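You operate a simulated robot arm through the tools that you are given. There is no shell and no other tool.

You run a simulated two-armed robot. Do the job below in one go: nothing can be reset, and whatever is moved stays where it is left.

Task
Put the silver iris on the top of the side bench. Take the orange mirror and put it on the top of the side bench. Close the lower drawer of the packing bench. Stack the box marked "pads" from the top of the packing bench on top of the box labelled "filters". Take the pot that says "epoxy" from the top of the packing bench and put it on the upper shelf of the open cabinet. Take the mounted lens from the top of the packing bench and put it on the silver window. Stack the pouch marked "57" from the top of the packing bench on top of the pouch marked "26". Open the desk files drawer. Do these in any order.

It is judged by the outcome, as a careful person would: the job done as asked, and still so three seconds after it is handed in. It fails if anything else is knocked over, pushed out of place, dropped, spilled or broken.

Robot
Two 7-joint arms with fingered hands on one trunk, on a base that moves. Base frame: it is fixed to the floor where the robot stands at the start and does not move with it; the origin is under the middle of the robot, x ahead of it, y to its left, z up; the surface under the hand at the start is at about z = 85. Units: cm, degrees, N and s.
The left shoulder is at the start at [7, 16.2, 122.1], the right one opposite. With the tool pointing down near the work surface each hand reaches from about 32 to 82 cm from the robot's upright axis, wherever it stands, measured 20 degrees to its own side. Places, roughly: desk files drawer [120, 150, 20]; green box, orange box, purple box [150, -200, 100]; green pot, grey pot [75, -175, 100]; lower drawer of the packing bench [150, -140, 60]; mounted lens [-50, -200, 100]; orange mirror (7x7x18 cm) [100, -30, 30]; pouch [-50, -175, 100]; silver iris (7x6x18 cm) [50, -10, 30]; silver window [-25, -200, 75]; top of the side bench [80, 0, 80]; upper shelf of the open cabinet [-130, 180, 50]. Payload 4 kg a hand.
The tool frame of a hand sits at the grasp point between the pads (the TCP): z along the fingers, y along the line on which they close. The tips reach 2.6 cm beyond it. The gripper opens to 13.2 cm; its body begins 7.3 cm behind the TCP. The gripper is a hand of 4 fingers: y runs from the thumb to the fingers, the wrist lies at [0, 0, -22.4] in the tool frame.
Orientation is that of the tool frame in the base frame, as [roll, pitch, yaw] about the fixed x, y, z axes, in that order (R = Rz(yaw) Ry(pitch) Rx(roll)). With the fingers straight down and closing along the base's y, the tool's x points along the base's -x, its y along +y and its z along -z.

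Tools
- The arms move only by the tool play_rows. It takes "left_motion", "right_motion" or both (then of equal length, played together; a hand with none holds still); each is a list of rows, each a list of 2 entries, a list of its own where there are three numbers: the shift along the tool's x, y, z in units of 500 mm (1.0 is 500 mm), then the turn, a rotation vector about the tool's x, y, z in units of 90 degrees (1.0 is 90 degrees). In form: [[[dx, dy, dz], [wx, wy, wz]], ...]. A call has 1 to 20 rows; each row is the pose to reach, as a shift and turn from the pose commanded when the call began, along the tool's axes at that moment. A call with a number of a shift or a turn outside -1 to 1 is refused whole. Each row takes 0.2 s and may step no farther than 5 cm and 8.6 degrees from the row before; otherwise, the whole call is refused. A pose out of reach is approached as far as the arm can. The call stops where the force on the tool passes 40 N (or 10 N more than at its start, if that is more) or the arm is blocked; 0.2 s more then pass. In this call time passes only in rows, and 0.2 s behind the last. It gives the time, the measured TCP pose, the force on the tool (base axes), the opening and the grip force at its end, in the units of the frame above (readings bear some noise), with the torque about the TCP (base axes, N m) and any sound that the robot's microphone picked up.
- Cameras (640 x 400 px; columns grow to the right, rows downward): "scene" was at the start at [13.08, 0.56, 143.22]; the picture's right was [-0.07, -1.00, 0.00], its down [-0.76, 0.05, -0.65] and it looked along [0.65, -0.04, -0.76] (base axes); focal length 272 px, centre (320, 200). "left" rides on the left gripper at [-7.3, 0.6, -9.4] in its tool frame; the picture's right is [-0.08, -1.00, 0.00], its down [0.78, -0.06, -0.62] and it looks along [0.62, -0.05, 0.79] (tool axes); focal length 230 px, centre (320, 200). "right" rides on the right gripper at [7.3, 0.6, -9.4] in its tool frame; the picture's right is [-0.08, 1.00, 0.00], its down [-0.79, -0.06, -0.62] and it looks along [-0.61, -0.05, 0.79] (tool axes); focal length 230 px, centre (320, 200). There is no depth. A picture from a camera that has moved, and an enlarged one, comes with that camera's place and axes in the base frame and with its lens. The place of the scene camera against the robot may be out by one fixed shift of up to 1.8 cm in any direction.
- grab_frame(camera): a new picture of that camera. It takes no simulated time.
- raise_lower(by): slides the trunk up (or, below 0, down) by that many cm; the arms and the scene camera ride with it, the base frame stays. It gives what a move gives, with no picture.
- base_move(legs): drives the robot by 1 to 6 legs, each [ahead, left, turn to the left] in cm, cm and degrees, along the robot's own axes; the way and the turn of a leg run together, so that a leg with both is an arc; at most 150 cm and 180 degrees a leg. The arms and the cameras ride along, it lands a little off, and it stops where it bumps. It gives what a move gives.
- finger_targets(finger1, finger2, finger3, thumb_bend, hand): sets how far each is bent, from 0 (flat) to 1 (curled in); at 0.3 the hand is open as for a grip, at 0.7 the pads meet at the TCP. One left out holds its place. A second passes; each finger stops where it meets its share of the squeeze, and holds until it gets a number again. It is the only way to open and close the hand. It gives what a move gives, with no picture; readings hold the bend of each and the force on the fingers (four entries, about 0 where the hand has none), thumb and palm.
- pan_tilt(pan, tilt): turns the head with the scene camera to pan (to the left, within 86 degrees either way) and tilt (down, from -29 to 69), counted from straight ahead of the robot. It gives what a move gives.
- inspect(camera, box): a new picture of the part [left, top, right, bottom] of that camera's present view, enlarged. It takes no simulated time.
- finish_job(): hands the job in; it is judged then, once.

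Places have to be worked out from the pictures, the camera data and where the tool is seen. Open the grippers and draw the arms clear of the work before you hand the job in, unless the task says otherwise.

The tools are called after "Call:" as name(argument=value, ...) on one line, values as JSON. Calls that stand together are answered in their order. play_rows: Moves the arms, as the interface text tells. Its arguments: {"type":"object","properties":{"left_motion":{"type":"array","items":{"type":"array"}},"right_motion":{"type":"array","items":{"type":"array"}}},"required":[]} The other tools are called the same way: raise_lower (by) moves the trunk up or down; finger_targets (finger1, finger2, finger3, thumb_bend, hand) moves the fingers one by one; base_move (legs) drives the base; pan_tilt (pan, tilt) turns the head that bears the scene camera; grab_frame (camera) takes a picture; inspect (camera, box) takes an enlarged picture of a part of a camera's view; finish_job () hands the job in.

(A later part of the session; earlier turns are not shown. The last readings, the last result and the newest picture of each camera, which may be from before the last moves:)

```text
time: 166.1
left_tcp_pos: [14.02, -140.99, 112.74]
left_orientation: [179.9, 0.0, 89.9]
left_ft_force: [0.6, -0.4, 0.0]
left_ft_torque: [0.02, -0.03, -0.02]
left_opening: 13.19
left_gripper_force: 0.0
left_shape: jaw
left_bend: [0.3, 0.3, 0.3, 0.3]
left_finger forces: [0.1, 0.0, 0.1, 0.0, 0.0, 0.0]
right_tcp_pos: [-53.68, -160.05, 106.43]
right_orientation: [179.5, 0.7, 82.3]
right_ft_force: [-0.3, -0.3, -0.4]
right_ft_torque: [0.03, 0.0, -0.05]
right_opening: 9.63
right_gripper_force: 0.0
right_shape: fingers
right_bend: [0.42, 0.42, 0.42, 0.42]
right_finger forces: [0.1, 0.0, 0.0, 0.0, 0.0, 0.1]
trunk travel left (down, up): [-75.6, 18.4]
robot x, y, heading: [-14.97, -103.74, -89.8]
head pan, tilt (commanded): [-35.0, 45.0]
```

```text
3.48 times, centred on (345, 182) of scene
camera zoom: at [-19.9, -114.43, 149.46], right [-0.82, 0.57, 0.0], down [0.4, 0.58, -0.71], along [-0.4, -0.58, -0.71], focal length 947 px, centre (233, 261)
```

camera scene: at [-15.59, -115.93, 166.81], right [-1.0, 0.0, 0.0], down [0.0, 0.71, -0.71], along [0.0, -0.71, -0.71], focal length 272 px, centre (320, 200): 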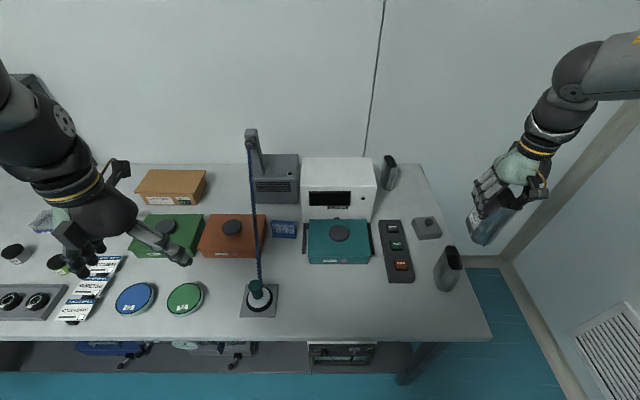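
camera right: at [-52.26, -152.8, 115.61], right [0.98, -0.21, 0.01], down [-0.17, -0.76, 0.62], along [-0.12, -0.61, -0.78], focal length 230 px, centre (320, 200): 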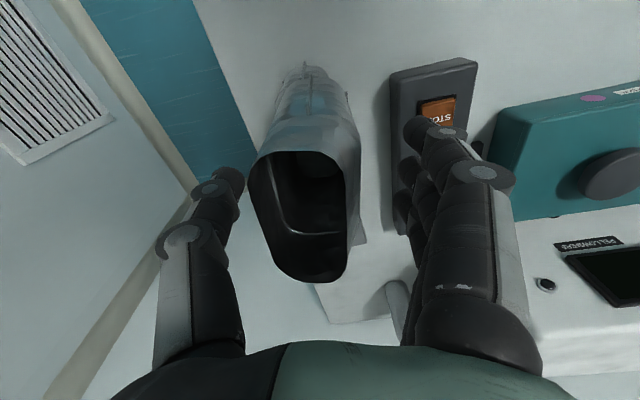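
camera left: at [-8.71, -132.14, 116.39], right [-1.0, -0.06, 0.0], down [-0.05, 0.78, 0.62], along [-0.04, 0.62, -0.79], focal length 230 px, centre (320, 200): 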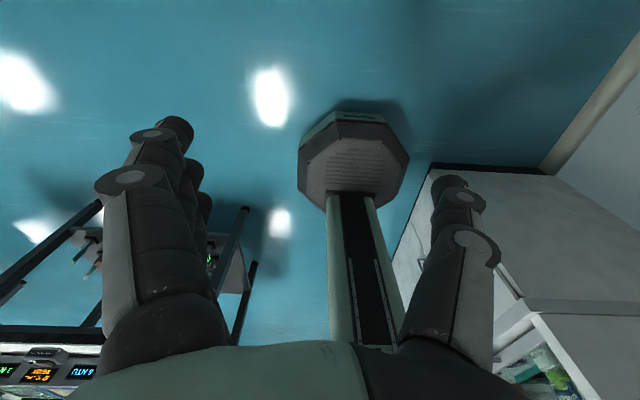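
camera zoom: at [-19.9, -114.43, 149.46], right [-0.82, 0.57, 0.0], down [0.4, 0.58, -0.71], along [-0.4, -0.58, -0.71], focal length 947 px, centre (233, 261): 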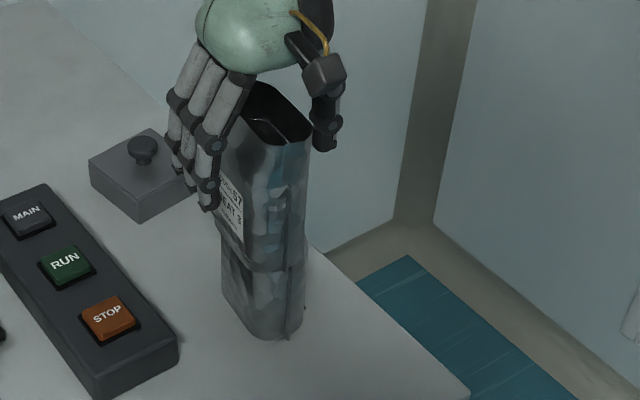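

Pouch 57 stands on 26 on its own, hand clear. I raise straight up 15 cm with the trunk.

Call:
raise_lower(by=15)

Call:
inspect(camera="scene", box=[275, 145, 415, 290])

Call:
grab_frame(camera="right")

```text
time: 167.9
left_tcp_pos: [14.04, -141.0, 127.69]
left_orientation: [180.0, 0.0, 89.9]
left_ft_force: [-0.4, 0.6, 0.3]
left_ft_torque: [-0.01, -0.03, 0.04]
left_opening: 13.19
left_gripper_force: 0.0
left_shape: jaw
left_bend: [0.3, 0.3, 0.3, 0.3]
left_finger forces: [0.0, 0.0, 0.0, 0.1, 0.0, 0.0]
right_tcp_pos: [-53.66, -159.93, 121.27]
right_orientation: [179.3, 0.7, 82.3]
right_ft_force: [-0.1, -0.3, 0.8]
right_ft_torque: [-0.03, 0.0, 0.03]
right_opening: 9.64
right_gripper_force: 0.0
right_shape: fingers
right_bend: [0.42, 0.42, 0.42, 0.42]
right_finger forces: [0.1, 0.0, 0.0, 0.1, 0.0, 0.0]
trunk travel left (down, up): [-90.6, 3.4]
robot x, y, heading: [-15.07, -103.62, -89.7]
head pan, tilt (commanded): [-35.0, 45.0]
```

```text
2.76 times, centred on (345, 218) of scene
camera zoom: at [-19.9, -114.44, 164.46], right [-0.82, 0.57, 0.0], down [0.4, 0.58, -0.71], along [-0.4, -0.58, -0.71], focal length 751 px, centre (251, 152)
```

zoom: 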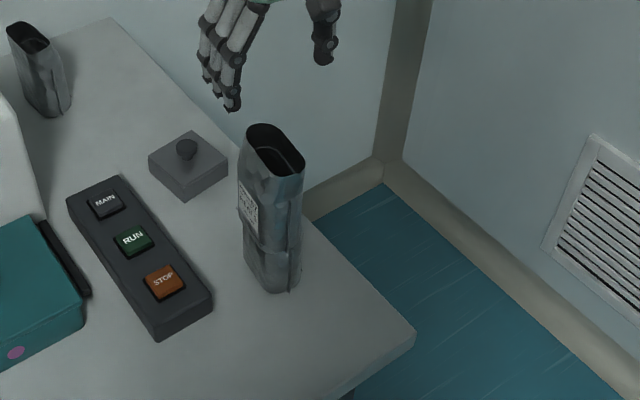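

```text
taken
camera right: at [-52.27, -152.8, 130.6], right [0.98, -0.21, 0.01], down [-0.17, -0.76, 0.62], along [-0.12, -0.61, -0.78], focal length 230 px, centre (320, 200)
```

right: 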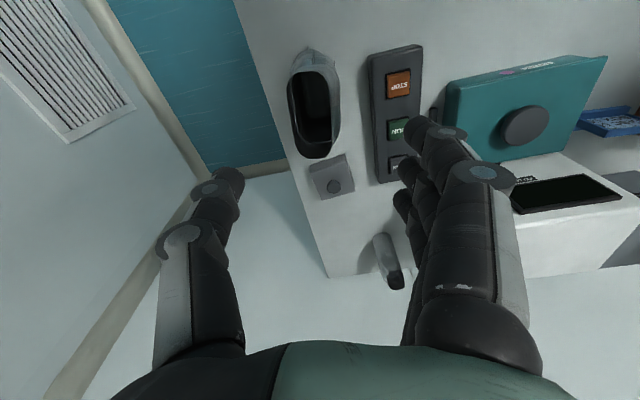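

The stack is stable. Now I look left along the bench at the pots, boxes and the open drawer.

Call:
pan_tilt(pan=45, tilt=35)

Call:
grab_frame(camera="scene")

Call:
pan_tilt(pan=75, tilt=30)

Call:
grab_frame(camera="scene")

```text
time: 169.4
left_tcp_pos: [13.91, -140.98, 127.66]
left_orientation: [-180.0, 0.0, 89.9]
left_ft_force: [-0.7, 0.4, -0.7]
left_ft_torque: [-0.01, -0.01, 0.01]
left_opening: 13.19
left_gripper_force: 0.1
left_shape: jaw
left_bend: [0.3, 0.3, 0.3, 0.3]
left_finger forces: [0.0, 0.0, 0.0, 0.0, 0.0, 0.0]
right_tcp_pos: [-53.65, -160.12, 121.34]
right_orientation: [179.4, 0.6, 82.2]
right_ft_force: [-0.2, 0.7, -0.2]
right_ft_torque: [-0.03, 0.05, 0.01]
right_opening: 9.63
right_gripper_force: 0.0
right_shape: fingers
right_bend: [0.42, 0.42, 0.42, 0.42]
right_finger forces: [0.1, 0.1, 0.0, 0.0, 0.0, 0.0]
trunk travel left (down, up): [-90.6, 3.4]
robot x, y, heading: [-15.51, -103.85, -89.7]
head pan, tilt (commanded): [45.0, 35.0]
```

```text
taken
camera scene: at [-9.01, -113.96, 165.94], right [-0.7, -0.71, 0.0], down [-0.41, 0.4, -0.82], along [0.58, -0.58, -0.57], focal length 272 px, centre (320, 200)
```

scene: 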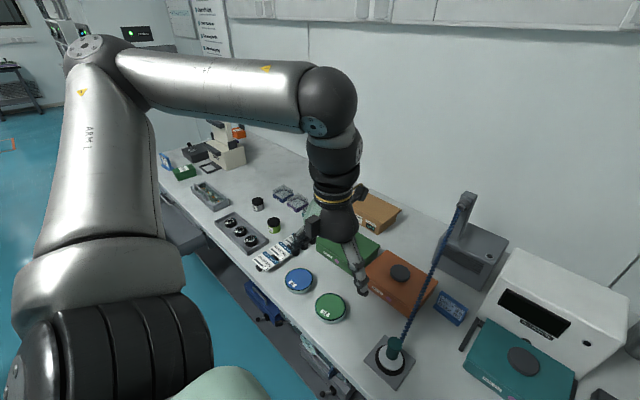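

```text
time: 170.4
left_tcp_pos: [13.93, -140.94, 127.66]
left_orientation: [-180.0, 0.0, 89.9]
left_ft_force: [0.8, 0.2, -0.1]
left_ft_torque: [-0.03, 0.0, -0.01]
left_opening: 13.19
left_gripper_force: 0.0
left_shape: jaw
left_bend: [0.3, 0.3, 0.3, 0.3]
left_finger forces: [0.0, 0.0, 0.0, 0.0, 0.0, 0.1]
right_tcp_pos: [-53.73, -159.97, 121.33]
right_orientation: [179.4, 0.7, 82.4]
right_ft_force: [0.6, -0.8, 0.3]
right_ft_torque: [0.0, 0.03, 0.03]
right_opening: 9.64
right_gripper_force: 0.0
right_shape: fingers
right_bend: [0.42, 0.42, 0.42, 0.42]
right_finger forces: [0.0, 0.0, 0.1, 0.1, 0.1, 0.0]
trunk travel left (down, up): [-90.6, 3.4]
robot x, y, heading: [-15.91, -103.89, -90.0]
head pan, tilt (commanded): [75.0, 30.0]
```

```text
taken
camera scene: at [-6.52, -110.07, 166.72], right [-0.26, -0.97, 0.0], down [-0.48, 0.13, -0.87], along [0.84, -0.22, -0.5], focal length 272 px, centre (320, 200)
```

scene: 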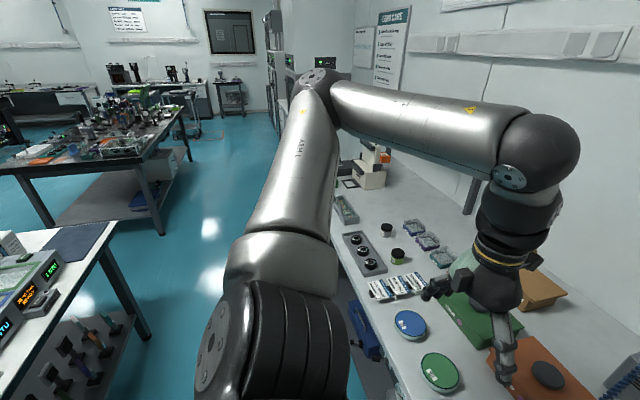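

Next I go to the left end of the packing bench for the drawer and boxes: back off to y≈-75 (clear of the open drawer and of the side bench), then slide along the aisle.

Call:
base_move(legs=[[-28, 0, 0], [0, 70, 0]])

Call:
pan_tilt(pan=25, tilt=35)

Call:
grab_frame(camera="scene")

```text
time: 175.7
left_tcp_pos: [83.33, -112.97, 127.68]
left_orientation: [179.9, 0.2, 90.1]
left_ft_force: [-0.8, -0.4, -0.5]
left_ft_torque: [0.01, 0.0, 0.0]
left_opening: 13.17
left_gripper_force: 0.0
left_shape: jaw
left_bend: [0.3, 0.3, 0.3, 0.3]
left_finger forces: [0.0, 0.1, 0.1, 0.0, 0.0, 0.0]
right_tcp_pos: [15.75, -132.12, 121.23]
right_orientation: [179.3, 0.7, 82.4]
right_ft_force: [-0.4, -0.2, -0.7]
right_ft_torque: [-0.02, 0.03, -0.01]
right_opening: 9.64
right_gripper_force: 0.1
right_shape: fingers
right_bend: [0.42, 0.42, 0.42, 0.42]
right_finger forces: [0.0, 0.1, 0.0, 0.0, 0.1, 0.0]
trunk travel left (down, up): [-90.6, 3.4]
robot x, y, heading: [53.73, -75.94, -90.0]
head pan, tilt (commanded): [75.0, 30.0]
```

```text
time: 176.9
left_tcp_pos: [83.46, -113.01, 127.75]
left_orientation: [-180.0, 0.2, 90.1]
left_ft_force: [-0.6, -0.2, 0.7]
left_ft_torque: [0.0, 0.03, 0.0]
left_opening: 13.2
left_gripper_force: 0.2
left_shape: jaw
left_bend: [0.3, 0.3, 0.3, 0.3]
left_finger forces: [0.0, 0.0, 0.0, 0.1, 0.0, 0.0]
right_tcp_pos: [15.83, -132.14, 121.17]
right_orientation: [179.3, 0.8, 82.4]
right_ft_force: [0.2, 0.5, 1.0]
right_ft_torque: [-0.02, -0.01, -0.01]
right_opening: 9.63
right_gripper_force: 0.1
right_shape: fingers
right_bend: [0.42, 0.42, 0.42, 0.42]
right_finger forces: [0.1, 0.1, 0.0, 0.0, 0.0, 0.0]
trunk travel left (down, up): [-90.6, 3.4]
robot x, y, heading: [54.21, -75.94, -89.6]
head pan, tilt (commanded): [25.0, 35.0]
```

```text
taken
camera scene: at [58.0, -87.73, 165.95], right [-0.9, -0.43, 0.0], down [-0.25, 0.52, -0.82], along [0.35, -0.74, -0.57], focal length 272 px, centre (320, 200)
```

scene: 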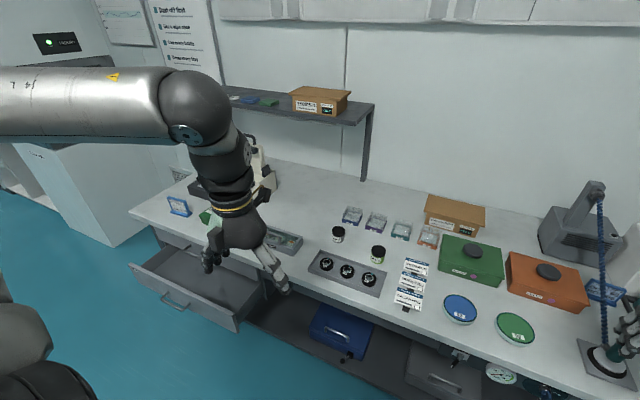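

Call:
base_move(legs=[[0, 45, 0]])

Call:
pan_tilt(pan=10, tilt=35)

Call:
grab_frame(camera="scene")

Call:
inspect(camera="scene", box=[190, 120, 390, 280])

```text
time: 179.6
left_tcp_pos: [128.53, -112.35, 127.72]
left_orientation: [180.0, 0.1, 90.5]
left_ft_force: [0.1, 0.9, -0.4]
left_ft_torque: [0.04, -0.04, 0.0]
left_opening: 13.2
left_gripper_force: 0.0
left_shape: jaw
left_bend: [0.3, 0.3, 0.3, 0.3]
left_finger forces: [0.0, 0.0, 0.0, 0.1, 0.0, 0.1]
right_tcp_pos: [61.04, -131.96, 121.32]
right_orientation: [179.3, 0.6, 82.7]
right_ft_force: [0.4, 0.0, 0.0]
right_ft_torque: [0.02, 0.0, 0.03]
right_opening: 9.65
right_gripper_force: 0.0
right_shape: fingers
right_bend: [0.42, 0.42, 0.42, 0.42]
right_finger forces: [0.1, 0.0, 0.1, 0.1, 0.0, 0.0]
trunk travel left (down, up): [-90.6, 3.4]
robot x, y, heading: [99.01, -75.55, -89.3]
head pan, tilt (commanded): [25.0, 35.0]
```

```text
time: 180.4
left_tcp_pos: [128.73, -112.43, 127.76]
left_orientation: [-180.0, 0.0, 90.4]
left_ft_force: [-0.5, -0.2, 0.4]
left_ft_torque: [-0.01, -0.02, 0.01]
left_opening: 13.18
left_gripper_force: 0.2
left_shape: jaw
left_bend: [0.3, 0.3, 0.3, 0.3]
left_finger forces: [0.0, 0.0, 0.0, 0.0, 0.0, 0.0]
right_tcp_pos: [61.2, -131.94, 121.48]
right_orientation: [179.4, 0.7, 82.7]
right_ft_force: [-0.9, 0.1, -0.3]
right_ft_torque: [-0.01, 0.0, 0.0]
right_opening: 9.65
right_gripper_force: 0.1
right_shape: fingers
right_bend: [0.42, 0.42, 0.42, 0.42]
right_finger forces: [0.0, 0.0, 0.1, 0.0, 0.1, 0.0]
trunk travel left (down, up): [-90.6, 3.4]
robot x, y, heading: [98.79, -75.27, -89.3]
head pan, tilt (commanded): [10.0, 35.0]
```

```text
taken
camera scene: at [100.89, -88.04, 165.94], right [-0.98, -0.19, 0.0], down [-0.11, 0.56, -0.82], along [0.15, -0.8, -0.57], focal length 272 px, centre (320, 200)
```

scene: 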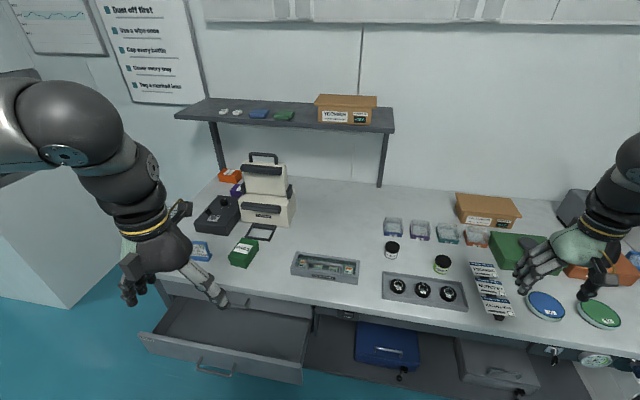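

```text
2.50 times, centred on (290, 200) of scene
camera zoom: at [100.89, -88.04, 165.94], right [-0.98, -0.19, 0.0], down [-0.11, 0.56, -0.82], along [0.15, -0.8, -0.57], focal length 680 px, centre (395, 200)
```

zoom: 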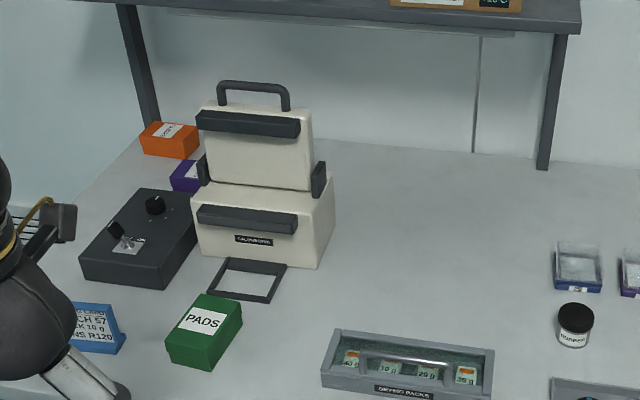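

The green box is "PADS". I zoom in on the orange and purple boxes to find "FILTERS".

Call:
inspect(camera="scene", box=[210, 160, 270, 205])

Call:
inspect(camera="scene", box=[180, 200, 310, 290])

```text
8.89 times, centred on (240, 182) of scene
camera zoom: at [100.89, -88.04, 165.94], right [-0.98, -0.19, 0.0], down [-0.11, 0.56, -0.82], along [0.15, -0.8, -0.57], focal length 2420 px, centre (1031, 356)
```

zoom: 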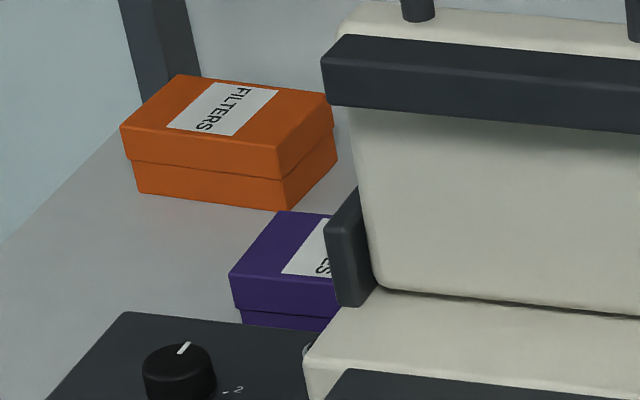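

```text
4.44 times, centred on (245, 245) of scene
camera zoom: at [100.89, -88.04, 165.94], right [-0.98, -0.19, 0.0], down [-0.11, 0.56, -0.82], along [0.15, -0.8, -0.57], focal length 1210 px, centre (653, 0)
```

zoom: 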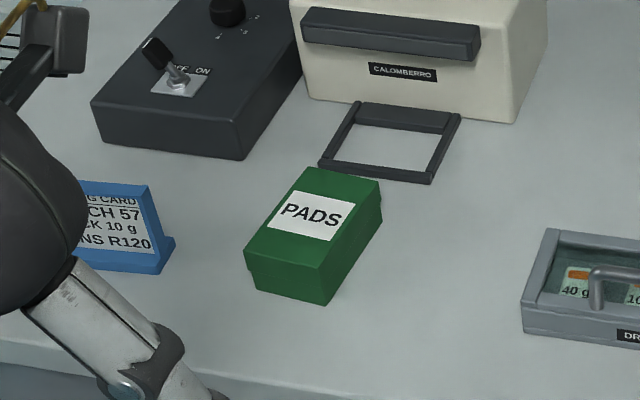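

FILTERS is the orange box (back left, under the wall shelf), at ≈x 174, y -207; PADS (green) at ≈x 142, y -154. First I close the lower drawer. I retract the right hand and then lower the trunk to drawer height.

Call:
play_rows(right_motion=[[[0.08, 0, 0], [0, 0, -0.03]], [[0.16, 0, 0], [0, 0, -0.06]], [[0.24, 0, 0], [0, 0, -0.08]], [[0.3, 0, 0], [0, 0, -0.08]]])

Call:
raise_lower(by=-40)

Call:
pan_tilt(pan=25, tilt=30)

Call:
grab_frame(camera="scene")

```text
time: 181.4
left_tcp_pos: [128.54, -112.29, 127.68]
left_orientation: [179.9, 0.2, 90.3]
left_ft_force: [0.1, 0.3, -0.4]
left_ft_torque: [-0.01, 0.01, -0.01]
left_opening: 13.17
left_gripper_force: 0.1
left_shape: jaw
left_bend: [0.3, 0.3, 0.3, 0.3]
left_finger forces: [0.0, 0.0, 0.0, 0.0, 0.0, 0.1]
right_tcp_pos: [63.13, -116.92, 121.22]
right_orientation: [179.5, 0.8, 90.0]
right_ft_force: [0.2, 1.1, 0.0]
right_ft_torque: [0.01, -0.02, 0.0]
right_opening: 9.64
right_gripper_force: 0.1
right_shape: fingers
right_bend: [0.42, 0.42, 0.42, 0.42]
right_finger forces: [0.0, 0.0, 0.0, 0.1, 0.0, 0.1]
trunk travel left (down, up): [-90.6, 3.4]
robot x, y, heading: [98.73, -75.48, -89.1]
head pan, tilt (commanded): [10.0, 35.0]
```

```text
time: 185.2
left_tcp_pos: [128.68, -112.28, 87.72]
left_orientation: [179.9, 0.2, 90.4]
left_ft_force: [-0.4, -0.8, 0.7]
left_ft_torque: [0.01, 0.02, -0.01]
left_opening: 13.2
left_gripper_force: 0.0
left_shape: jaw
left_bend: [0.3, 0.3, 0.3, 0.3]
left_finger forces: [0.0, 0.0, 0.0, 0.1, 0.1, 0.0]
right_tcp_pos: [63.16, -117.04, 81.11]
right_orientation: [179.5, 0.6, 89.8]
right_ft_force: [0.1, 0.1, 0.1]
right_ft_torque: [0.01, 0.02, 0.02]
right_opening: 9.64
right_gripper_force: 0.1
right_shape: fingers
right_bend: [0.42, 0.42, 0.42, 0.42]
right_finger forces: [0.0, 0.1, 0.1, 0.0, 0.0, 0.0]
trunk travel left (down, up): [-50.6, 43.4]
robot x, y, heading: [98.63, -75.34, -89.4]
head pan, tilt (commanded): [10.0, 35.0]
```

```text
time: 186.0
left_tcp_pos: [128.69, -112.42, 87.82]
left_orientation: [-180.0, 0.1, 90.4]
left_ft_force: [0.6, 0.0, 0.3]
left_ft_torque: [0.02, 0.0, -0.01]
left_opening: 13.15
left_gripper_force: 0.0
left_shape: jaw
left_bend: [0.3, 0.3, 0.3, 0.3]
left_finger forces: [0.0, 0.0, 0.1, 0.0, 0.0, 0.0]
right_tcp_pos: [63.21, -117.15, 81.19]
right_orientation: [179.4, 0.7, 90.0]
right_ft_force: [-0.2, 0.1, 0.2]
right_ft_torque: [0.02, 0.02, 0.02]
right_opening: 9.64
right_gripper_force: 0.1
right_shape: fingers
right_bend: [0.42, 0.42, 0.42, 0.42]
right_finger forces: [0.0, 0.0, 0.0, 0.0, 0.0, 0.0]
trunk travel left (down, up): [-50.6, 43.4]
robot x, y, heading: [99.28, -75.54, -89.4]
head pan, tilt (commanded): [25.0, 30.0]
```

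```text
taken
camera scene: at [103.14, -87.53, 126.72], right [-0.9, -0.43, 0.0], down [-0.22, 0.45, -0.87], along [0.37, -0.78, -0.5], focal length 272 px, centre (320, 200)
```

scene: 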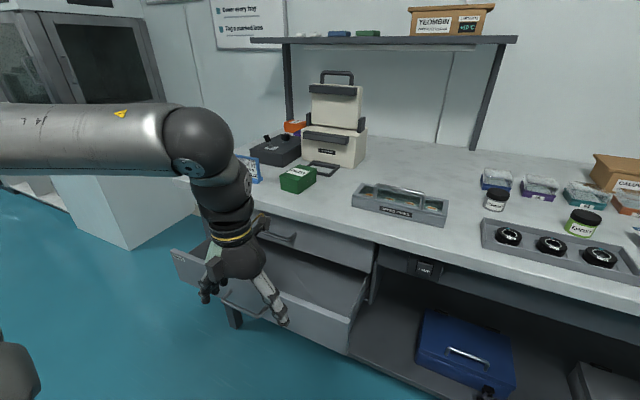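

The drawer front panel is at y≈-129.5, x≈114–176, top z≈69. I look to the left to see whether there's room to use the right hand for pushing.

Call:
pan_tilt(pan=70, tilt=25)

Call:
grab_frame(camera="scene")

Call:
grab_frame(camera="right")

```text
time: 187.1
left_tcp_pos: [128.79, -112.3, 87.65]
left_orientation: [179.9, 0.1, 90.5]
left_ft_force: [-0.5, 0.3, 0.5]
left_ft_torque: [0.0, 0.02, 0.01]
left_opening: 13.17
left_gripper_force: 0.0
left_shape: jaw
left_bend: [0.3, 0.3, 0.3, 0.3]
left_finger forces: [0.1, 0.0, 0.1, 0.0, 0.1, 0.1]
right_tcp_pos: [63.07, -117.08, 81.18]
right_orientation: [179.4, 0.7, 90.0]
right_ft_force: [0.1, 0.0, 0.5]
right_ft_torque: [0.02, -0.04, -0.02]
right_opening: 9.65
right_gripper_force: 0.1
right_shape: fingers
right_bend: [0.42, 0.42, 0.42, 0.42]
right_finger forces: [0.0, 0.1, 0.0, 0.0, 0.0, 0.1]
trunk travel left (down, up): [-50.6, 43.4]
robot x, y, heading: [99.14, -75.83, -89.2]
head pan, tilt (commanded): [70.0, 25.0]
```

```text
taken
camera scene: at [107.92, -82.43, 127.52], right [-0.33, -0.94, 0.0], down [-0.4, 0.14, -0.91], along [0.85, -0.3, -0.42], focal length 272 px, centre (320, 200)
```

scene: 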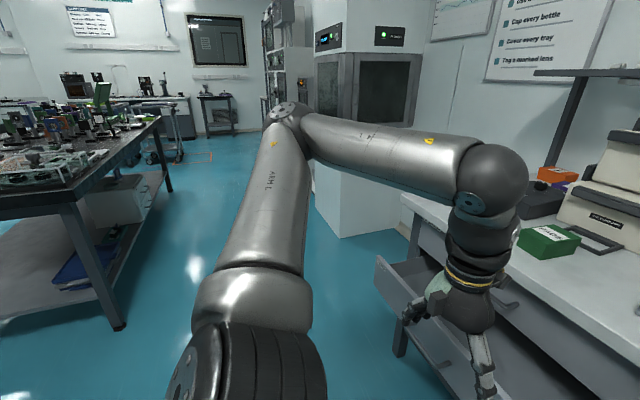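

```text
taken
camera right: at [63.6, -109.69, 90.52], right [1.0, -0.08, 0.01], down [-0.07, -0.78, 0.63], along [-0.04, -0.62, -0.78], focal length 230 px, centre (320, 200)
```

right: 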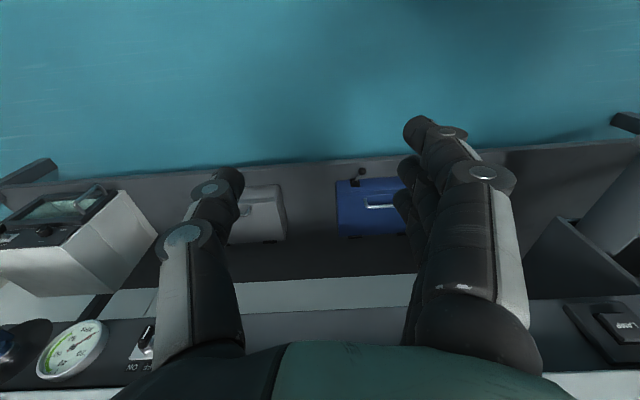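

There is plenty of free floor to the left. I slide the base left so the right hand (no camera bracket on its front side) comes in front of the drawer.

Call:
base_move(legs=[[0, 82, 0]])

Call:
pan_tilt(pan=-30, tilt=40)

Call:
grab_frame(camera="scene")

Call:
grab_frame(camera="right")

```text
time: 191.5
left_tcp_pos: [210.21, -111.98, 87.68]
left_orientation: [180.0, 0.1, 90.0]
left_ft_force: [-1.3, -0.2, 0.5]
left_ft_torque: [0.01, -0.01, 0.0]
left_opening: 13.16
left_gripper_force: 0.1
left_shape: jaw
left_bend: [0.3, 0.3, 0.3, 0.3]
left_finger forces: [0.0, 0.0, 0.0, 0.0, 0.0, 0.1]
right_tcp_pos: [144.67, -116.12, 81.29]
right_orientation: [179.5, 0.8, 89.5]
right_ft_force: [-0.5, 0.4, 0.3]
right_ft_torque: [0.0, 0.01, 0.0]
right_opening: 9.63
right_gripper_force: 0.0
right_shape: fingers
right_bend: [0.42, 0.42, 0.42, 0.42]
right_finger forces: [0.1, 0.0, 0.1, 0.1, 0.0, 0.0]
trunk travel left (down, up): [-50.6, 43.4]
robot x, y, heading: [180.3, -74.32, -89.6]
head pan, tilt (commanded): [70.0, 25.0]
```

```text
time: 193.3
left_tcp_pos: [210.28, -112.01, 87.67]
left_orientation: [-179.9, 0.1, 90.1]
left_ft_force: [-0.1, 0.0, 0.2]
left_ft_torque: [0.01, -0.01, -0.01]
left_opening: 13.2
left_gripper_force: 0.0
left_shape: jaw
left_bend: [0.3, 0.3, 0.3, 0.3]
left_finger forces: [0.0, 0.1, 0.0, 0.1, 0.0, 0.0]
right_tcp_pos: [144.67, -116.17, 81.22]
right_orientation: [179.4, 0.7, 89.5]
right_ft_force: [-0.1, 0.6, 0.2]
right_ft_torque: [0.02, 0.0, 0.01]
right_opening: 9.65
right_gripper_force: 0.2
right_shape: fingers
right_bend: [0.42, 0.42, 0.42, 0.42]
right_finger forces: [0.0, 0.0, 0.0, 0.1, 0.1, 0.1]
trunk travel left (down, up): [-50.6, 43.4]
robot x, y, heading: [180.63, -74.72, -89.5]
head pan, tilt (commanded): [-30.0, 40.0]
```

```text
taken
camera scene: at [176.83, -86.08, 125.19], right [-0.87, 0.5, 0.0], down [0.32, 0.56, -0.77], along [-0.38, -0.67, -0.64], focal length 272 px, centre (320, 200)
```

scene: 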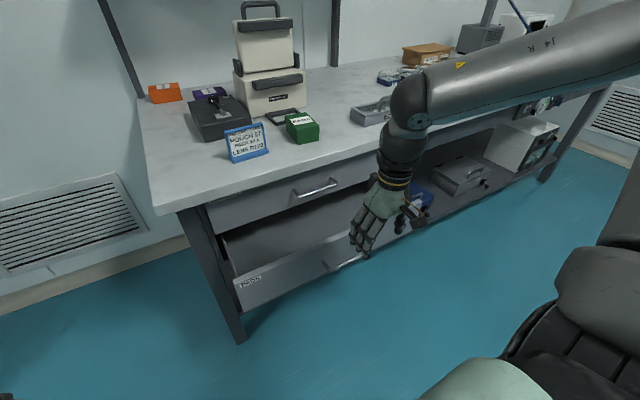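

```text
taken
camera right: at [145.19, -108.75, 90.52], right [1.0, -0.09, 0.01], down [-0.07, -0.78, 0.63], along [-0.05, -0.62, -0.78], focal length 230 px, centre (320, 200)
```

right: 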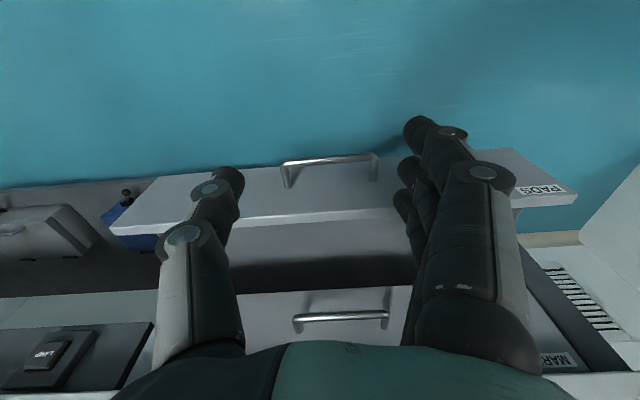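

The right camera shows the drawer front at y≈-129.2, its handle at x≈139–151, and the closed upper drawer face at y≈-143.5. I'll push beside the handle at x≈158 with a closed hand pointing forward. First I shift the base, close the fingers and tilt the hand forward.

Call:
base_move(legs=[[0, 13, 0]])

Call:
finger_targets(hand="right", finger1=0.75, finger2=0.75, finger3=0.75, thumb_bend=0.75)

Call:
play_rows(right_motion=[[[0.02, 0, 0], [0, -0.08, 0]], [[0.04, 0, 0], [0, -0.16, 0]], [[0.06, 0, 0], [0, -0.24, 0]], [[0.06, 0, 0], [0, -0.32, 0]], [[0.06, 0, 0], [0, -0.4, 0]], [[0.06, 0, 0], [0, -0.48, 0]], [[0.06, 0, 0], [0, -0.56, 0]], [[0.06, 0, 0], [0, -0.64, 0]], [[0.06, 0, 0], [0, -0.72, 0]], [[0.06, 0, 0], [0, -0.8, 0]]])

Call:
grab_frame(camera="scene")

```text
time: 194.5
left_tcp_pos: [223.12, -111.91, 87.67]
left_orientation: [-180.0, 0.1, 89.8]
left_ft_force: [0.9, 0.5, -0.1]
left_ft_torque: [0.01, 0.01, -0.01]
left_opening: 13.18
left_gripper_force: 0.1
left_shape: jaw
left_bend: [0.3, 0.3, 0.3, 0.3]
left_finger forces: [0.0, 0.0, 0.0, 0.1, 0.0, 0.0]
right_tcp_pos: [157.4, -116.0, 81.15]
right_orientation: [179.5, 0.7, 89.3]
right_ft_force: [0.1, 1.4, 0.3]
right_ft_torque: [0.0, -0.03, 0.0]
right_opening: 9.66
right_gripper_force: 0.0
right_shape: fingers
right_bend: [0.42, 0.42, 0.42, 0.42]
right_finger forces: [0.1, 0.0, 0.0, 0.1, 0.1, 0.0]
trunk travel left (down, up): [-50.6, 43.4]
robot x, y, heading: [193.94, -74.72, -89.7]
head pan, tilt (commanded): [-30.0, 40.0]
```

```text
time: 195.5
left_tcp_pos: [223.19, -111.91, 87.67]
left_orientation: [-180.0, 0.1, 89.8]
left_ft_force: [0.0, -0.1, 0.6]
left_ft_torque: [-0.01, -0.01, 0.01]
left_opening: 13.21
left_gripper_force: 0.0
left_shape: jaw
left_bend: [0.3, 0.3, 0.3, 0.3]
left_finger forces: [0.0, 0.0, 0.0, 0.1, 0.1, 0.1]
right_tcp_pos: [157.57, -115.88, 81.17]
right_orientation: [179.5, 0.7, 89.3]
right_ft_force: [0.1, 0.5, 0.4]
right_ft_torque: [0.03, 0.03, 0.02]
right_opening: 0.9
right_gripper_force: 0.0
right_shape: fingers
right_bend: [0.75, 0.73, 0.75, 0.73]
right_finger forces: [0.0, 0.0, 0.0, 0.0, 0.0, 0.0]
trunk travel left (down, up): [-50.6, 43.4]
robot x, y, heading: [193.69, -74.62, -90.0]
head pan, tilt (commanded): [-30.0, 40.0]
```

```text
time: 197.9
left_tcp_pos: [223.21, -111.87, 87.74]
left_orientation: [180.0, 0.2, 89.8]
left_ft_force: [0.6, -0.4, -0.1]
left_ft_torque: [-0.05, 0.03, 0.02]
left_opening: 13.19
left_gripper_force: 0.0
left_shape: jaw
left_bend: [0.3, 0.3, 0.3, 0.3]
left_finger forces: [0.0, 0.1, 0.0, 0.1, 0.0, 0.1]
right_tcp_pos: [164.59, -117.38, 73.97]
right_orientation: [-157.7, 52.7, 141.2]
right_ft_force: [0.2, 1.1, 0.5]
right_ft_torque: [-0.02, -0.04, -0.05]
right_opening: 0.89
right_gripper_force: 0.1
right_shape: fingers
right_bend: [0.75, 0.73, 0.75, 0.73]
right_finger forces: [0.0, 0.0, 0.0, 0.0, 0.0, 0.0]
right hand out of reach, approached as far as the arm can: row 3, 4, 5, 6, 7, 8, 9, 10
trunk travel left (down, up): [-50.6, 43.4]
robot x, y, heading: [193.59, -74.73, -89.7]
head pan, tilt (commanded): [-30.0, 40.0]
stopped in row 10 (right hand): the arm was blocked; the commanded pose is now the measured one
```

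```text
taken
camera scene: at [189.75, -85.91, 125.22], right [-0.87, 0.5, 0.0], down [0.32, 0.56, -0.77], along [-0.38, -0.67, -0.64], focal length 272 px, centre (320, 200)
```

scene: 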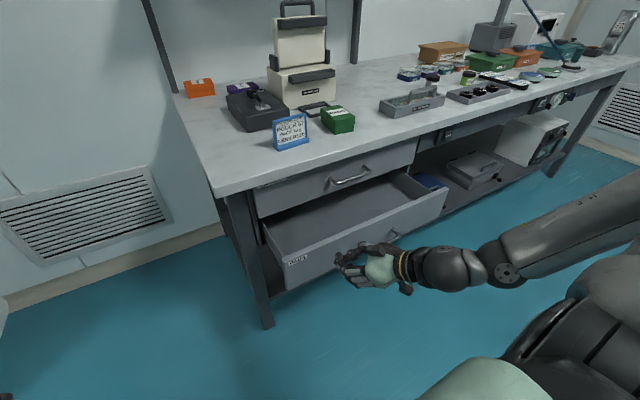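

The hand ended up pointing forward-down (about 56° from vertical, tip toward -y/+x), which is a usable pushing pose: tip at ≈[165.5,-119,72.5]. I lower the trunk 12 cm and then push along -y.

Call:
raise_lower(by=-12)

Call:
play_rows(right_motion=[[[-0.03, -0.042, 0.06], [0, 0, 0]], [[-0.06, -0.085, 0.12], [0, 0, 0]]])

Call:
grab_frame(camera="scene")

```text
time: 199.4
left_tcp_pos: [223.27, -111.86, 75.53]
left_orientation: [179.9, 0.1, 90.0]
left_ft_force: [-0.5, -0.4, -0.4]
left_ft_torque: [0.0, -0.02, 0.01]
left_opening: 13.17
left_gripper_force: 0.0
left_shape: jaw
left_bend: [0.3, 0.3, 0.3, 0.3]
left_finger forces: [0.0, 0.0, 0.0, 0.0, 0.0, 0.0]
right_tcp_pos: [164.63, -117.31, 61.93]
right_orientation: [-157.8, 52.6, 141.1]
right_ft_force: [-0.3, -0.2, 0.2]
right_ft_torque: [0.03, -0.02, -0.01]
right_opening: 0.91
right_gripper_force: 0.1
right_shape: fingers
right_bend: [0.75, 0.73, 0.75, 0.73]
right_finger forces: [0.0, 0.0, 0.1, 0.0, 0.0, 0.0]
trunk travel left (down, up): [-38.6, 55.4]
robot x, y, heading: [193.7, -74.71, -90.0]
head pan, tilt (commanded): [-30.0, 40.0]
```

```text
time: 200.0
left_tcp_pos: [223.25, -111.95, 75.65]
left_orientation: [179.9, 0.0, 90.0]
left_ft_force: [0.0, -0.1, 0.4]
left_ft_torque: [0.01, 0.0, -0.04]
left_opening: 13.2
left_gripper_force: 0.1
left_shape: jaw
left_bend: [0.3, 0.3, 0.3, 0.3]
left_finger forces: [0.0, 0.0, 0.0, 0.1, 0.0, 0.0]
right_tcp_pos: [164.66, -125.49, 61.84]
right_orientation: [-157.8, 52.5, 141.1]
right_ft_force: [1.6, -0.8, 0.1]
right_ft_torque: [0.01, -0.02, 0.02]
right_opening: 0.85
right_gripper_force: 0.1
right_shape: fingers
right_bend: [0.75, 0.73, 0.75, 0.73]
right_finger forces: [0.0, 0.0, 0.0, 0.1, 0.1, 0.0]
trunk travel left (down, up): [-38.6, 55.4]
robot x, y, heading: [193.52, -75.01, -90.2]
head pan, tilt (commanded): [-30.0, 40.0]
```

```text
taken
camera scene: at [189.8, -86.08, 113.19], right [-0.87, 0.5, 0.0], down [0.32, 0.56, -0.77], along [-0.38, -0.66, -0.64], focal length 272 px, centre (320, 200)
```

scene: 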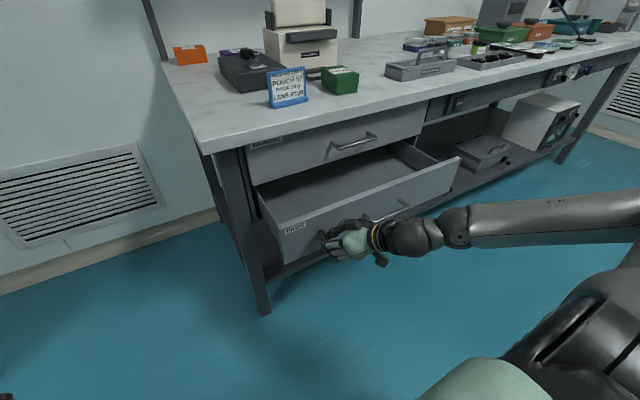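

The hand is at the drawer front, clear of the handle. I push along -y in small steps.

Call:
play_rows(right_motion=[[[-0.02, -0.028, 0.04], [0, 0, 0]], [[-0.04, -0.056, 0.08], [0, 0, 0]], [[-0.06, -0.085, 0.12], [0, 0, 0]], [[-0.08, -0.113, 0.16], [0, 0, 0]], [[-0.1, -0.14, 0.2], [0, 0, 0]]])

Call:
grab_frame(camera="scene")

```text
time: 201.2
left_tcp_pos: [223.18, -112.03, 75.57]
left_orientation: [-180.0, 0.0, 89.9]
left_ft_force: [0.7, 0.3, 0.2]
left_ft_torque: [-0.03, 0.02, -0.01]
left_opening: 13.19
left_gripper_force: 0.0
left_shape: jaw
left_bend: [0.3, 0.3, 0.3, 0.3]
left_finger forces: [0.1, 0.0, 0.0, 0.0, 0.0, 0.0]
right_tcp_pos: [164.67, -138.47, 61.82]
right_orientation: [-157.9, 52.5, 141.2]
right_ft_force: [0.5, -0.1, 0.2]
right_ft_torque: [-0.02, -0.02, 0.02]
right_opening: 0.89
right_gripper_force: 0.1
right_shape: fingers
right_bend: [0.75, 0.73, 0.75, 0.73]
right_finger forces: [0.0, 0.1, 0.0, 0.0, 0.0, 0.0]
trunk travel left (down, up): [-38.6, 55.4]
robot x, y, heading: [193.92, -74.81, -89.7]
head pan, tilt (commanded): [-30.0, 40.0]
```

```text
taken
camera scene: at [189.86, -86.1, 113.18], right [-0.87, 0.5, 0.0], down [0.32, 0.56, -0.77], along [-0.38, -0.66, -0.64], focal length 272 px, centre (320, 200)
```

scene: 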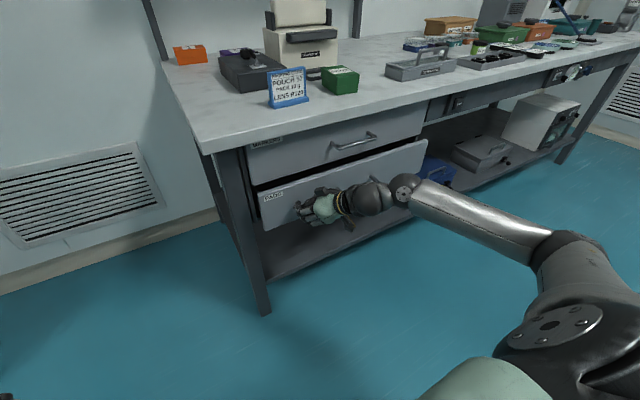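

The drawer slides easily and is nearly shut. I push on until it stops.

Call:
play_rows(right_motion=[[[-0.008, -0.011, 0.0155], [0, 0, 0]], [[-0.016, -0.022, 0.031], [0, 0, 0]], [[-0.023, -0.032, 0.0455], [0, 0, 0]], [[-0.03, -0.042, 0.06], [0, 0, 0]], [[-0.038, -0.053, 0.0755], [0, 0, 0]]])

Call:
grab_frame(camera="scene")

```text
time: 202.4
left_tcp_pos: [223.36, -111.9, 75.62]
left_orientation: [-180.0, 0.0, 89.9]
left_ft_force: [0.8, 0.3, 0.5]
left_ft_torque: [-0.01, -0.01, 0.0]
left_opening: 13.19
left_gripper_force: 0.0
left_shape: jaw
left_bend: [0.3, 0.3, 0.3, 0.3]
left_finger forces: [0.1, 0.0, 0.0, 0.1, 0.0, 0.0]
right_tcp_pos: [164.61, -143.55, 61.81]
right_orientation: [-157.8, 52.5, 141.2]
right_ft_force: [-0.6, 3.6, -0.2]
right_ft_torque: [-0.06, 0.04, 0.03]
right_opening: 0.9
right_gripper_force: 1.0
right_shape: fingers
right_bend: [0.75, 0.73, 0.75, 0.73]
right_finger forces: [0.0, 0.1, 3.0, 0.0, 0.0, 0.0]
trunk travel left (down, up): [-38.6, 55.4]
robot x, y, heading: [193.66, -74.79, -89.9]
head pan, tilt (commanded): [-30.0, 40.0]
```

```text
taken
camera scene: at [189.85, -85.98, 113.2], right [-0.87, 0.5, 0.0], down [0.32, 0.56, -0.77], along [-0.38, -0.66, -0.64], focal length 272 px, centre (320, 200)
```

scene: 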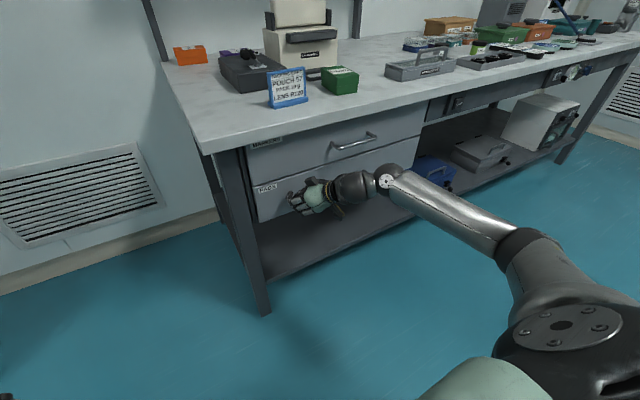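

Call:
play_rows(right_motion=[[[-0.006, -0.009, 0.0125], [0, 0, 0]], [[-0.012, -0.018, 0.025], [0, 0, 0]], [[-0.018, -0.026, 0.0375], [0, 0, 0]]])

Call:
inspect(camera="scene", box=[230, 90, 440, 260])

```text
time: 203.0
left_tcp_pos: [223.11, -111.69, 75.72]
left_orientation: [-180.0, 0.1, 89.7]
left_ft_force: [0.1, -0.1, 0.1]
left_ft_torque: [0.01, 0.0, -0.02]
left_opening: 13.2
left_gripper_force: 0.1
left_shape: jaw
left_bend: [0.3, 0.3, 0.3, 0.3]
left_finger forces: [0.0, 0.0, 0.0, 0.0, 0.0, 0.0]
right_tcp_pos: [164.9, -143.87, 61.33]
right_orientation: [-158.3, 51.9, 141.5]
right_ft_force: [3.2, 23.1, 4.5]
right_ft_torque: [-0.42, -0.04, 0.4]
right_opening: 0.87
right_gripper_force: 10.3
right_shape: fingers
right_bend: [0.75, 0.73, 0.81, 0.73]
right_finger forces: [0.1, 0.0, 21.3, 0.0, 0.0, 0.0]
trunk travel left (down, up): [-38.6, 55.4]
robot x, y, heading: [193.68, -74.56, -89.9]
head pan, tilt (commanded): [-30.0, 40.0]
stopped in row 2 (right hand): the force on the tool passed its limit at 44 N (the readings are from after the stop); the commanded pose is now the measured one
```

```text
2.35 times, centred on (335, 175) of scene
camera zoom: at [189.89, -85.69, 113.23], right [-0.87, 0.5, 0.0], down [0.32, 0.56, -0.77], along [-0.38, -0.66, -0.64], focal length 640 px, centre (285, 259)
```

zoom: 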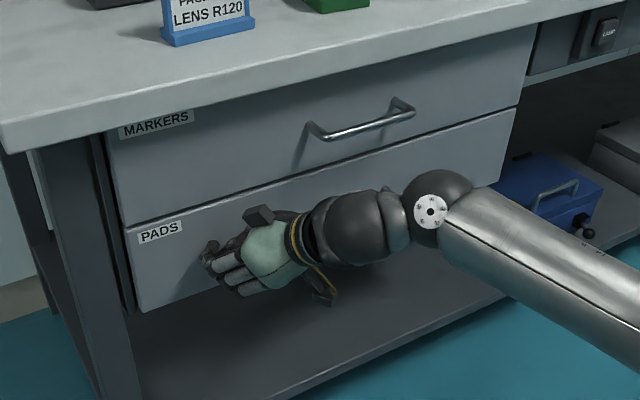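

The drawer is closed: its face is flush with the upper one and it stopped against the end (44 N). I withdraw the hand and bring it back to vertical.

Call:
play_rows(right_motion=[[[0.034, 0.048, -0.068], [0, 0, 0]], [[0.068, 0.096, -0.136], [0, 0, 0]], [[0.102, 0.144, -0.204], [0, 0, 0]], [[0.136, 0.19, -0.272], [0, 0, 0]]])

Call:
play_rows(right_motion=[[[-0.003, -0.013, -0.011], [0.0048, 0.0701, 0.0453]], [[-0.005, -0.027, -0.021], [0.0096, 0.1402, 0.0907]], [[-0.008, -0.04, -0.032], [0.0143, 0.2103, 0.136]], [[-0.01, -0.054, -0.043], [0.0191, 0.2804, 0.1813]], [[-0.013, -0.067, -0.053], [0.0239, 0.3506, 0.2267]], [[-0.015, -0.081, -0.064], [0.0287, 0.4207, 0.272]], [[-0.018, -0.094, -0.075], [0.0334, 0.4908, 0.3173]], [[-0.02, -0.108, -0.085], [0.0382, 0.5609, 0.3627]], [[-0.023, -0.121, -0.096], [0.043, 0.631, 0.408]]])

Call:
grab_frame(camera="scene")

```text
time: 204.0
left_tcp_pos: [223.32, -111.79, 75.76]
left_orientation: [180.0, 0.2, 89.7]
left_ft_force: [0.0, -0.1, 0.4]
left_ft_torque: [-0.01, 0.01, -0.01]
left_opening: 13.21
left_gripper_force: 0.1
left_shape: jaw
left_bend: [0.3, 0.3, 0.3, 0.3]
left_finger forces: [0.1, 0.1, 0.1, 0.0, 0.0, 0.0]
right_tcp_pos: [164.35, -126.25, 61.72]
right_orientation: [-158.1, 52.1, 141.2]
right_ft_force: [-0.7, -0.5, 0.5]
right_ft_torque: [0.03, 0.0, -0.04]
right_opening: 0.87
right_gripper_force: 0.0
right_shape: fingers
right_bend: [0.75, 0.73, 0.75, 0.73]
right_finger forces: [0.0, 0.0, 0.0, 0.0, 0.0, 0.0]
trunk travel left (down, up): [-38.6, 55.4]
robot x, y, heading: [193.77, -74.25, -90.2]
head pan, tilt (commanded): [-30.0, 40.0]
```

```text
time: 206.0
left_tcp_pos: [223.2, -111.94, 75.71]
left_orientation: [180.0, 0.0, 89.7]
left_ft_force: [0.9, -0.5, 0.5]
left_ft_torque: [0.03, 0.01, 0.02]
left_opening: 13.19
left_gripper_force: 0.1
left_shape: jaw
left_bend: [0.3, 0.3, 0.3, 0.3]
left_finger forces: [0.0, 0.0, 0.0, 0.0, 0.1, 0.1]
right_tcp_pos: [158.58, -126.56, 66.58]
right_orientation: [-179.6, -0.8, 90.3]
right_ft_force: [0.4, -0.9, 0.5]
right_ft_torque: [0.02, 0.02, 0.01]
right_opening: 0.86
right_gripper_force: 0.1
right_shape: fingers
right_bend: [0.75, 0.73, 0.75, 0.73]
right_finger forces: [0.1, 0.1, 0.1, 0.0, 0.1, 0.1]
trunk travel left (down, up): [-38.6, 55.4]
robot x, y, heading: [193.56, -74.44, -89.9]
head pan, tilt (commanded): [-30.0, 40.0]
```

```text
taken
camera scene: at [189.89, -85.97, 113.19], right [-0.87, 0.5, 0.0], down [0.32, 0.56, -0.77], along [-0.38, -0.66, -0.64], focal length 272 px, centre (320, 200)
```

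scene: 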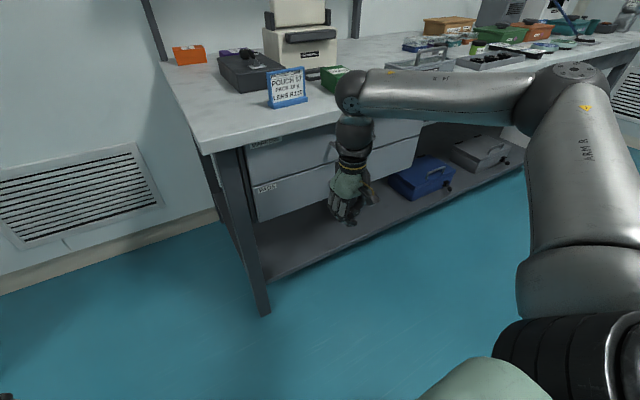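

Drawer done. For the stacking I'll use the left hand pointing forward (its camera bracket then sits above the hand). I raise the trunk, lift/retract the right hand, and drive to face the PADS box.

Call:
raise_lower(by=25)

Call:
play_rows(right_motion=[[[0.04, 0, -0.08], [0, 0, 0]], [[0.08, 0, -0.16], [0, 0, 0]], [[0.12, 0, -0.24], [0, 0, 0]], [[0.14, 0, -0.3], [0, 0, 0]]])

Call:
base_move(legs=[[-5, -84, 0]])

Call:
pan_tilt(pan=25, tilt=35)

Call:
grab_frame(camera="scene")

```text
time: 208.6
left_tcp_pos: [223.12, -111.98, 100.78]
left_orientation: [180.0, 0.0, 89.8]
left_ft_force: [0.7, 0.3, -0.6]
left_ft_torque: [0.01, 0.01, 0.01]
left_opening: 13.2
left_gripper_force: 0.0
left_shape: jaw
left_bend: [0.3, 0.3, 0.3, 0.3]
left_finger forces: [0.0, 0.0, 0.1, 0.1, 0.0, 0.0]
right_tcp_pos: [158.53, -126.57, 91.55]
right_orientation: [-179.6, -0.7, 90.5]
right_ft_force: [0.8, -0.9, -0.9]
right_ft_torque: [-0.04, 0.03, -0.02]
right_opening: 0.85
right_gripper_force: 0.1
right_shape: fingers
right_bend: [0.75, 0.73, 0.75, 0.73]
right_finger forces: [0.0, 0.0, 0.0, 0.1, 0.0, 0.1]
trunk travel left (down, up): [-63.6, 30.4]
robot x, y, heading: [193.52, -74.67, -89.8]
head pan, tilt (commanded): [-30.0, 40.0]
```

```text
time: 209.6
left_tcp_pos: [223.26, -111.82, 100.66]
left_orientation: [180.0, 0.0, 89.7]
left_ft_force: [-0.3, 0.4, -0.1]
left_ft_torque: [0.01, -0.01, -0.01]
left_opening: 13.19
left_gripper_force: 0.1
left_shape: jaw
left_bend: [0.3, 0.3, 0.3, 0.3]
left_finger forces: [0.0, 0.0, 0.0, 0.1, 0.0, 0.0]
right_tcp_pos: [158.73, -119.51, 106.8]
right_orientation: [-179.7, -0.6, 90.3]
right_ft_force: [0.3, -0.9, 0.1]
right_ft_torque: [0.01, -0.02, -0.01]
right_opening: 0.85
right_gripper_force: 0.1
right_shape: fingers
right_bend: [0.75, 0.73, 0.75, 0.73]
right_finger forces: [0.1, 0.1, 0.0, 0.1, 0.0, 0.1]
trunk travel left (down, up): [-63.6, 30.4]
robot x, y, heading: [193.93, -74.3, -90.0]
head pan, tilt (commanded): [-30.0, 40.0]
```

```text
time: 214.1
left_tcp_pos: [139.37, -107.14, 100.81]
left_orientation: [-180.0, -0.1, 90.2]
left_ft_force: [0.2, 0.9, -0.8]
left_ft_torque: [0.02, -0.01, 0.03]
left_opening: 13.2
left_gripper_force: 0.0
left_shape: jaw
left_bend: [0.3, 0.3, 0.3, 0.3]
left_finger forces: [0.1, 0.1, 0.0, 0.0, 0.0, 0.0]
right_tcp_pos: [74.91, -115.42, 106.66]
right_orientation: [-179.6, -0.7, 91.0]
right_ft_force: [1.1, 0.1, 0.8]
right_ft_torque: [-0.01, 0.01, 0.01]
right_opening: 0.87
right_gripper_force: 0.1
right_shape: fingers
right_bend: [0.75, 0.73, 0.75, 0.73]
right_finger forces: [0.1, 0.0, 0.0, 0.1, 0.2, 0.0]
trunk travel left (down, up): [-63.6, 30.4]
robot x, y, heading: [109.83, -70.12, -89.1]
head pan, tilt (commanded): [-30.0, 40.0]
```

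```text
time: 215.3
left_tcp_pos: [139.22, -107.03, 100.58]
left_orientation: [180.0, -0.1, 90.3]
left_ft_force: [0.0, -0.1, -0.3]
left_ft_torque: [0.01, 0.02, 0.02]
left_opening: 13.18
left_gripper_force: 0.1
left_shape: jaw
left_bend: [0.3, 0.3, 0.3, 0.3]
left_finger forces: [0.0, 0.0, 0.1, 0.1, 0.1, 0.0]
right_tcp_pos: [74.95, -115.42, 106.64]
right_orientation: [-179.5, -0.7, 90.9]
right_ft_force: [0.1, -0.2, 0.5]
right_ft_torque: [0.0, 0.0, -0.02]
right_opening: 0.87
right_gripper_force: 0.0
right_shape: fingers
right_bend: [0.75, 0.73, 0.75, 0.73]
right_finger forces: [0.1, 0.0, 0.1, 0.0, 0.1, 0.0]
trunk travel left (down, up): [-63.6, 30.4]
robot x, y, heading: [109.53, -70.32, -89.6]
head pan, tilt (commanded): [25.0, 35.0]
```

```text
taken
camera scene: at [113.68, -81.99, 138.94], right [-0.9, -0.43, 0.0], down [-0.25, 0.52, -0.82], along [0.35, -0.74, -0.57], focal length 272 px, centre (320, 200)
```

scene: 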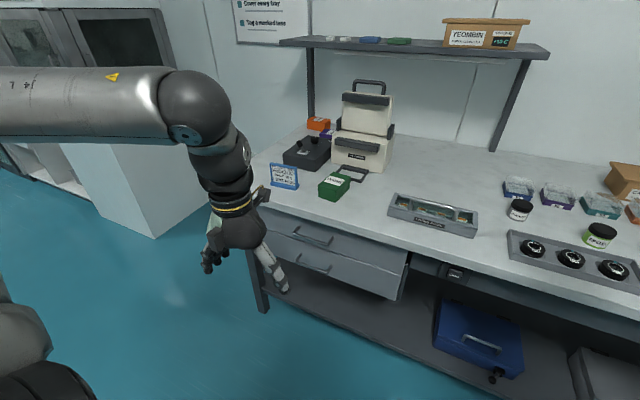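

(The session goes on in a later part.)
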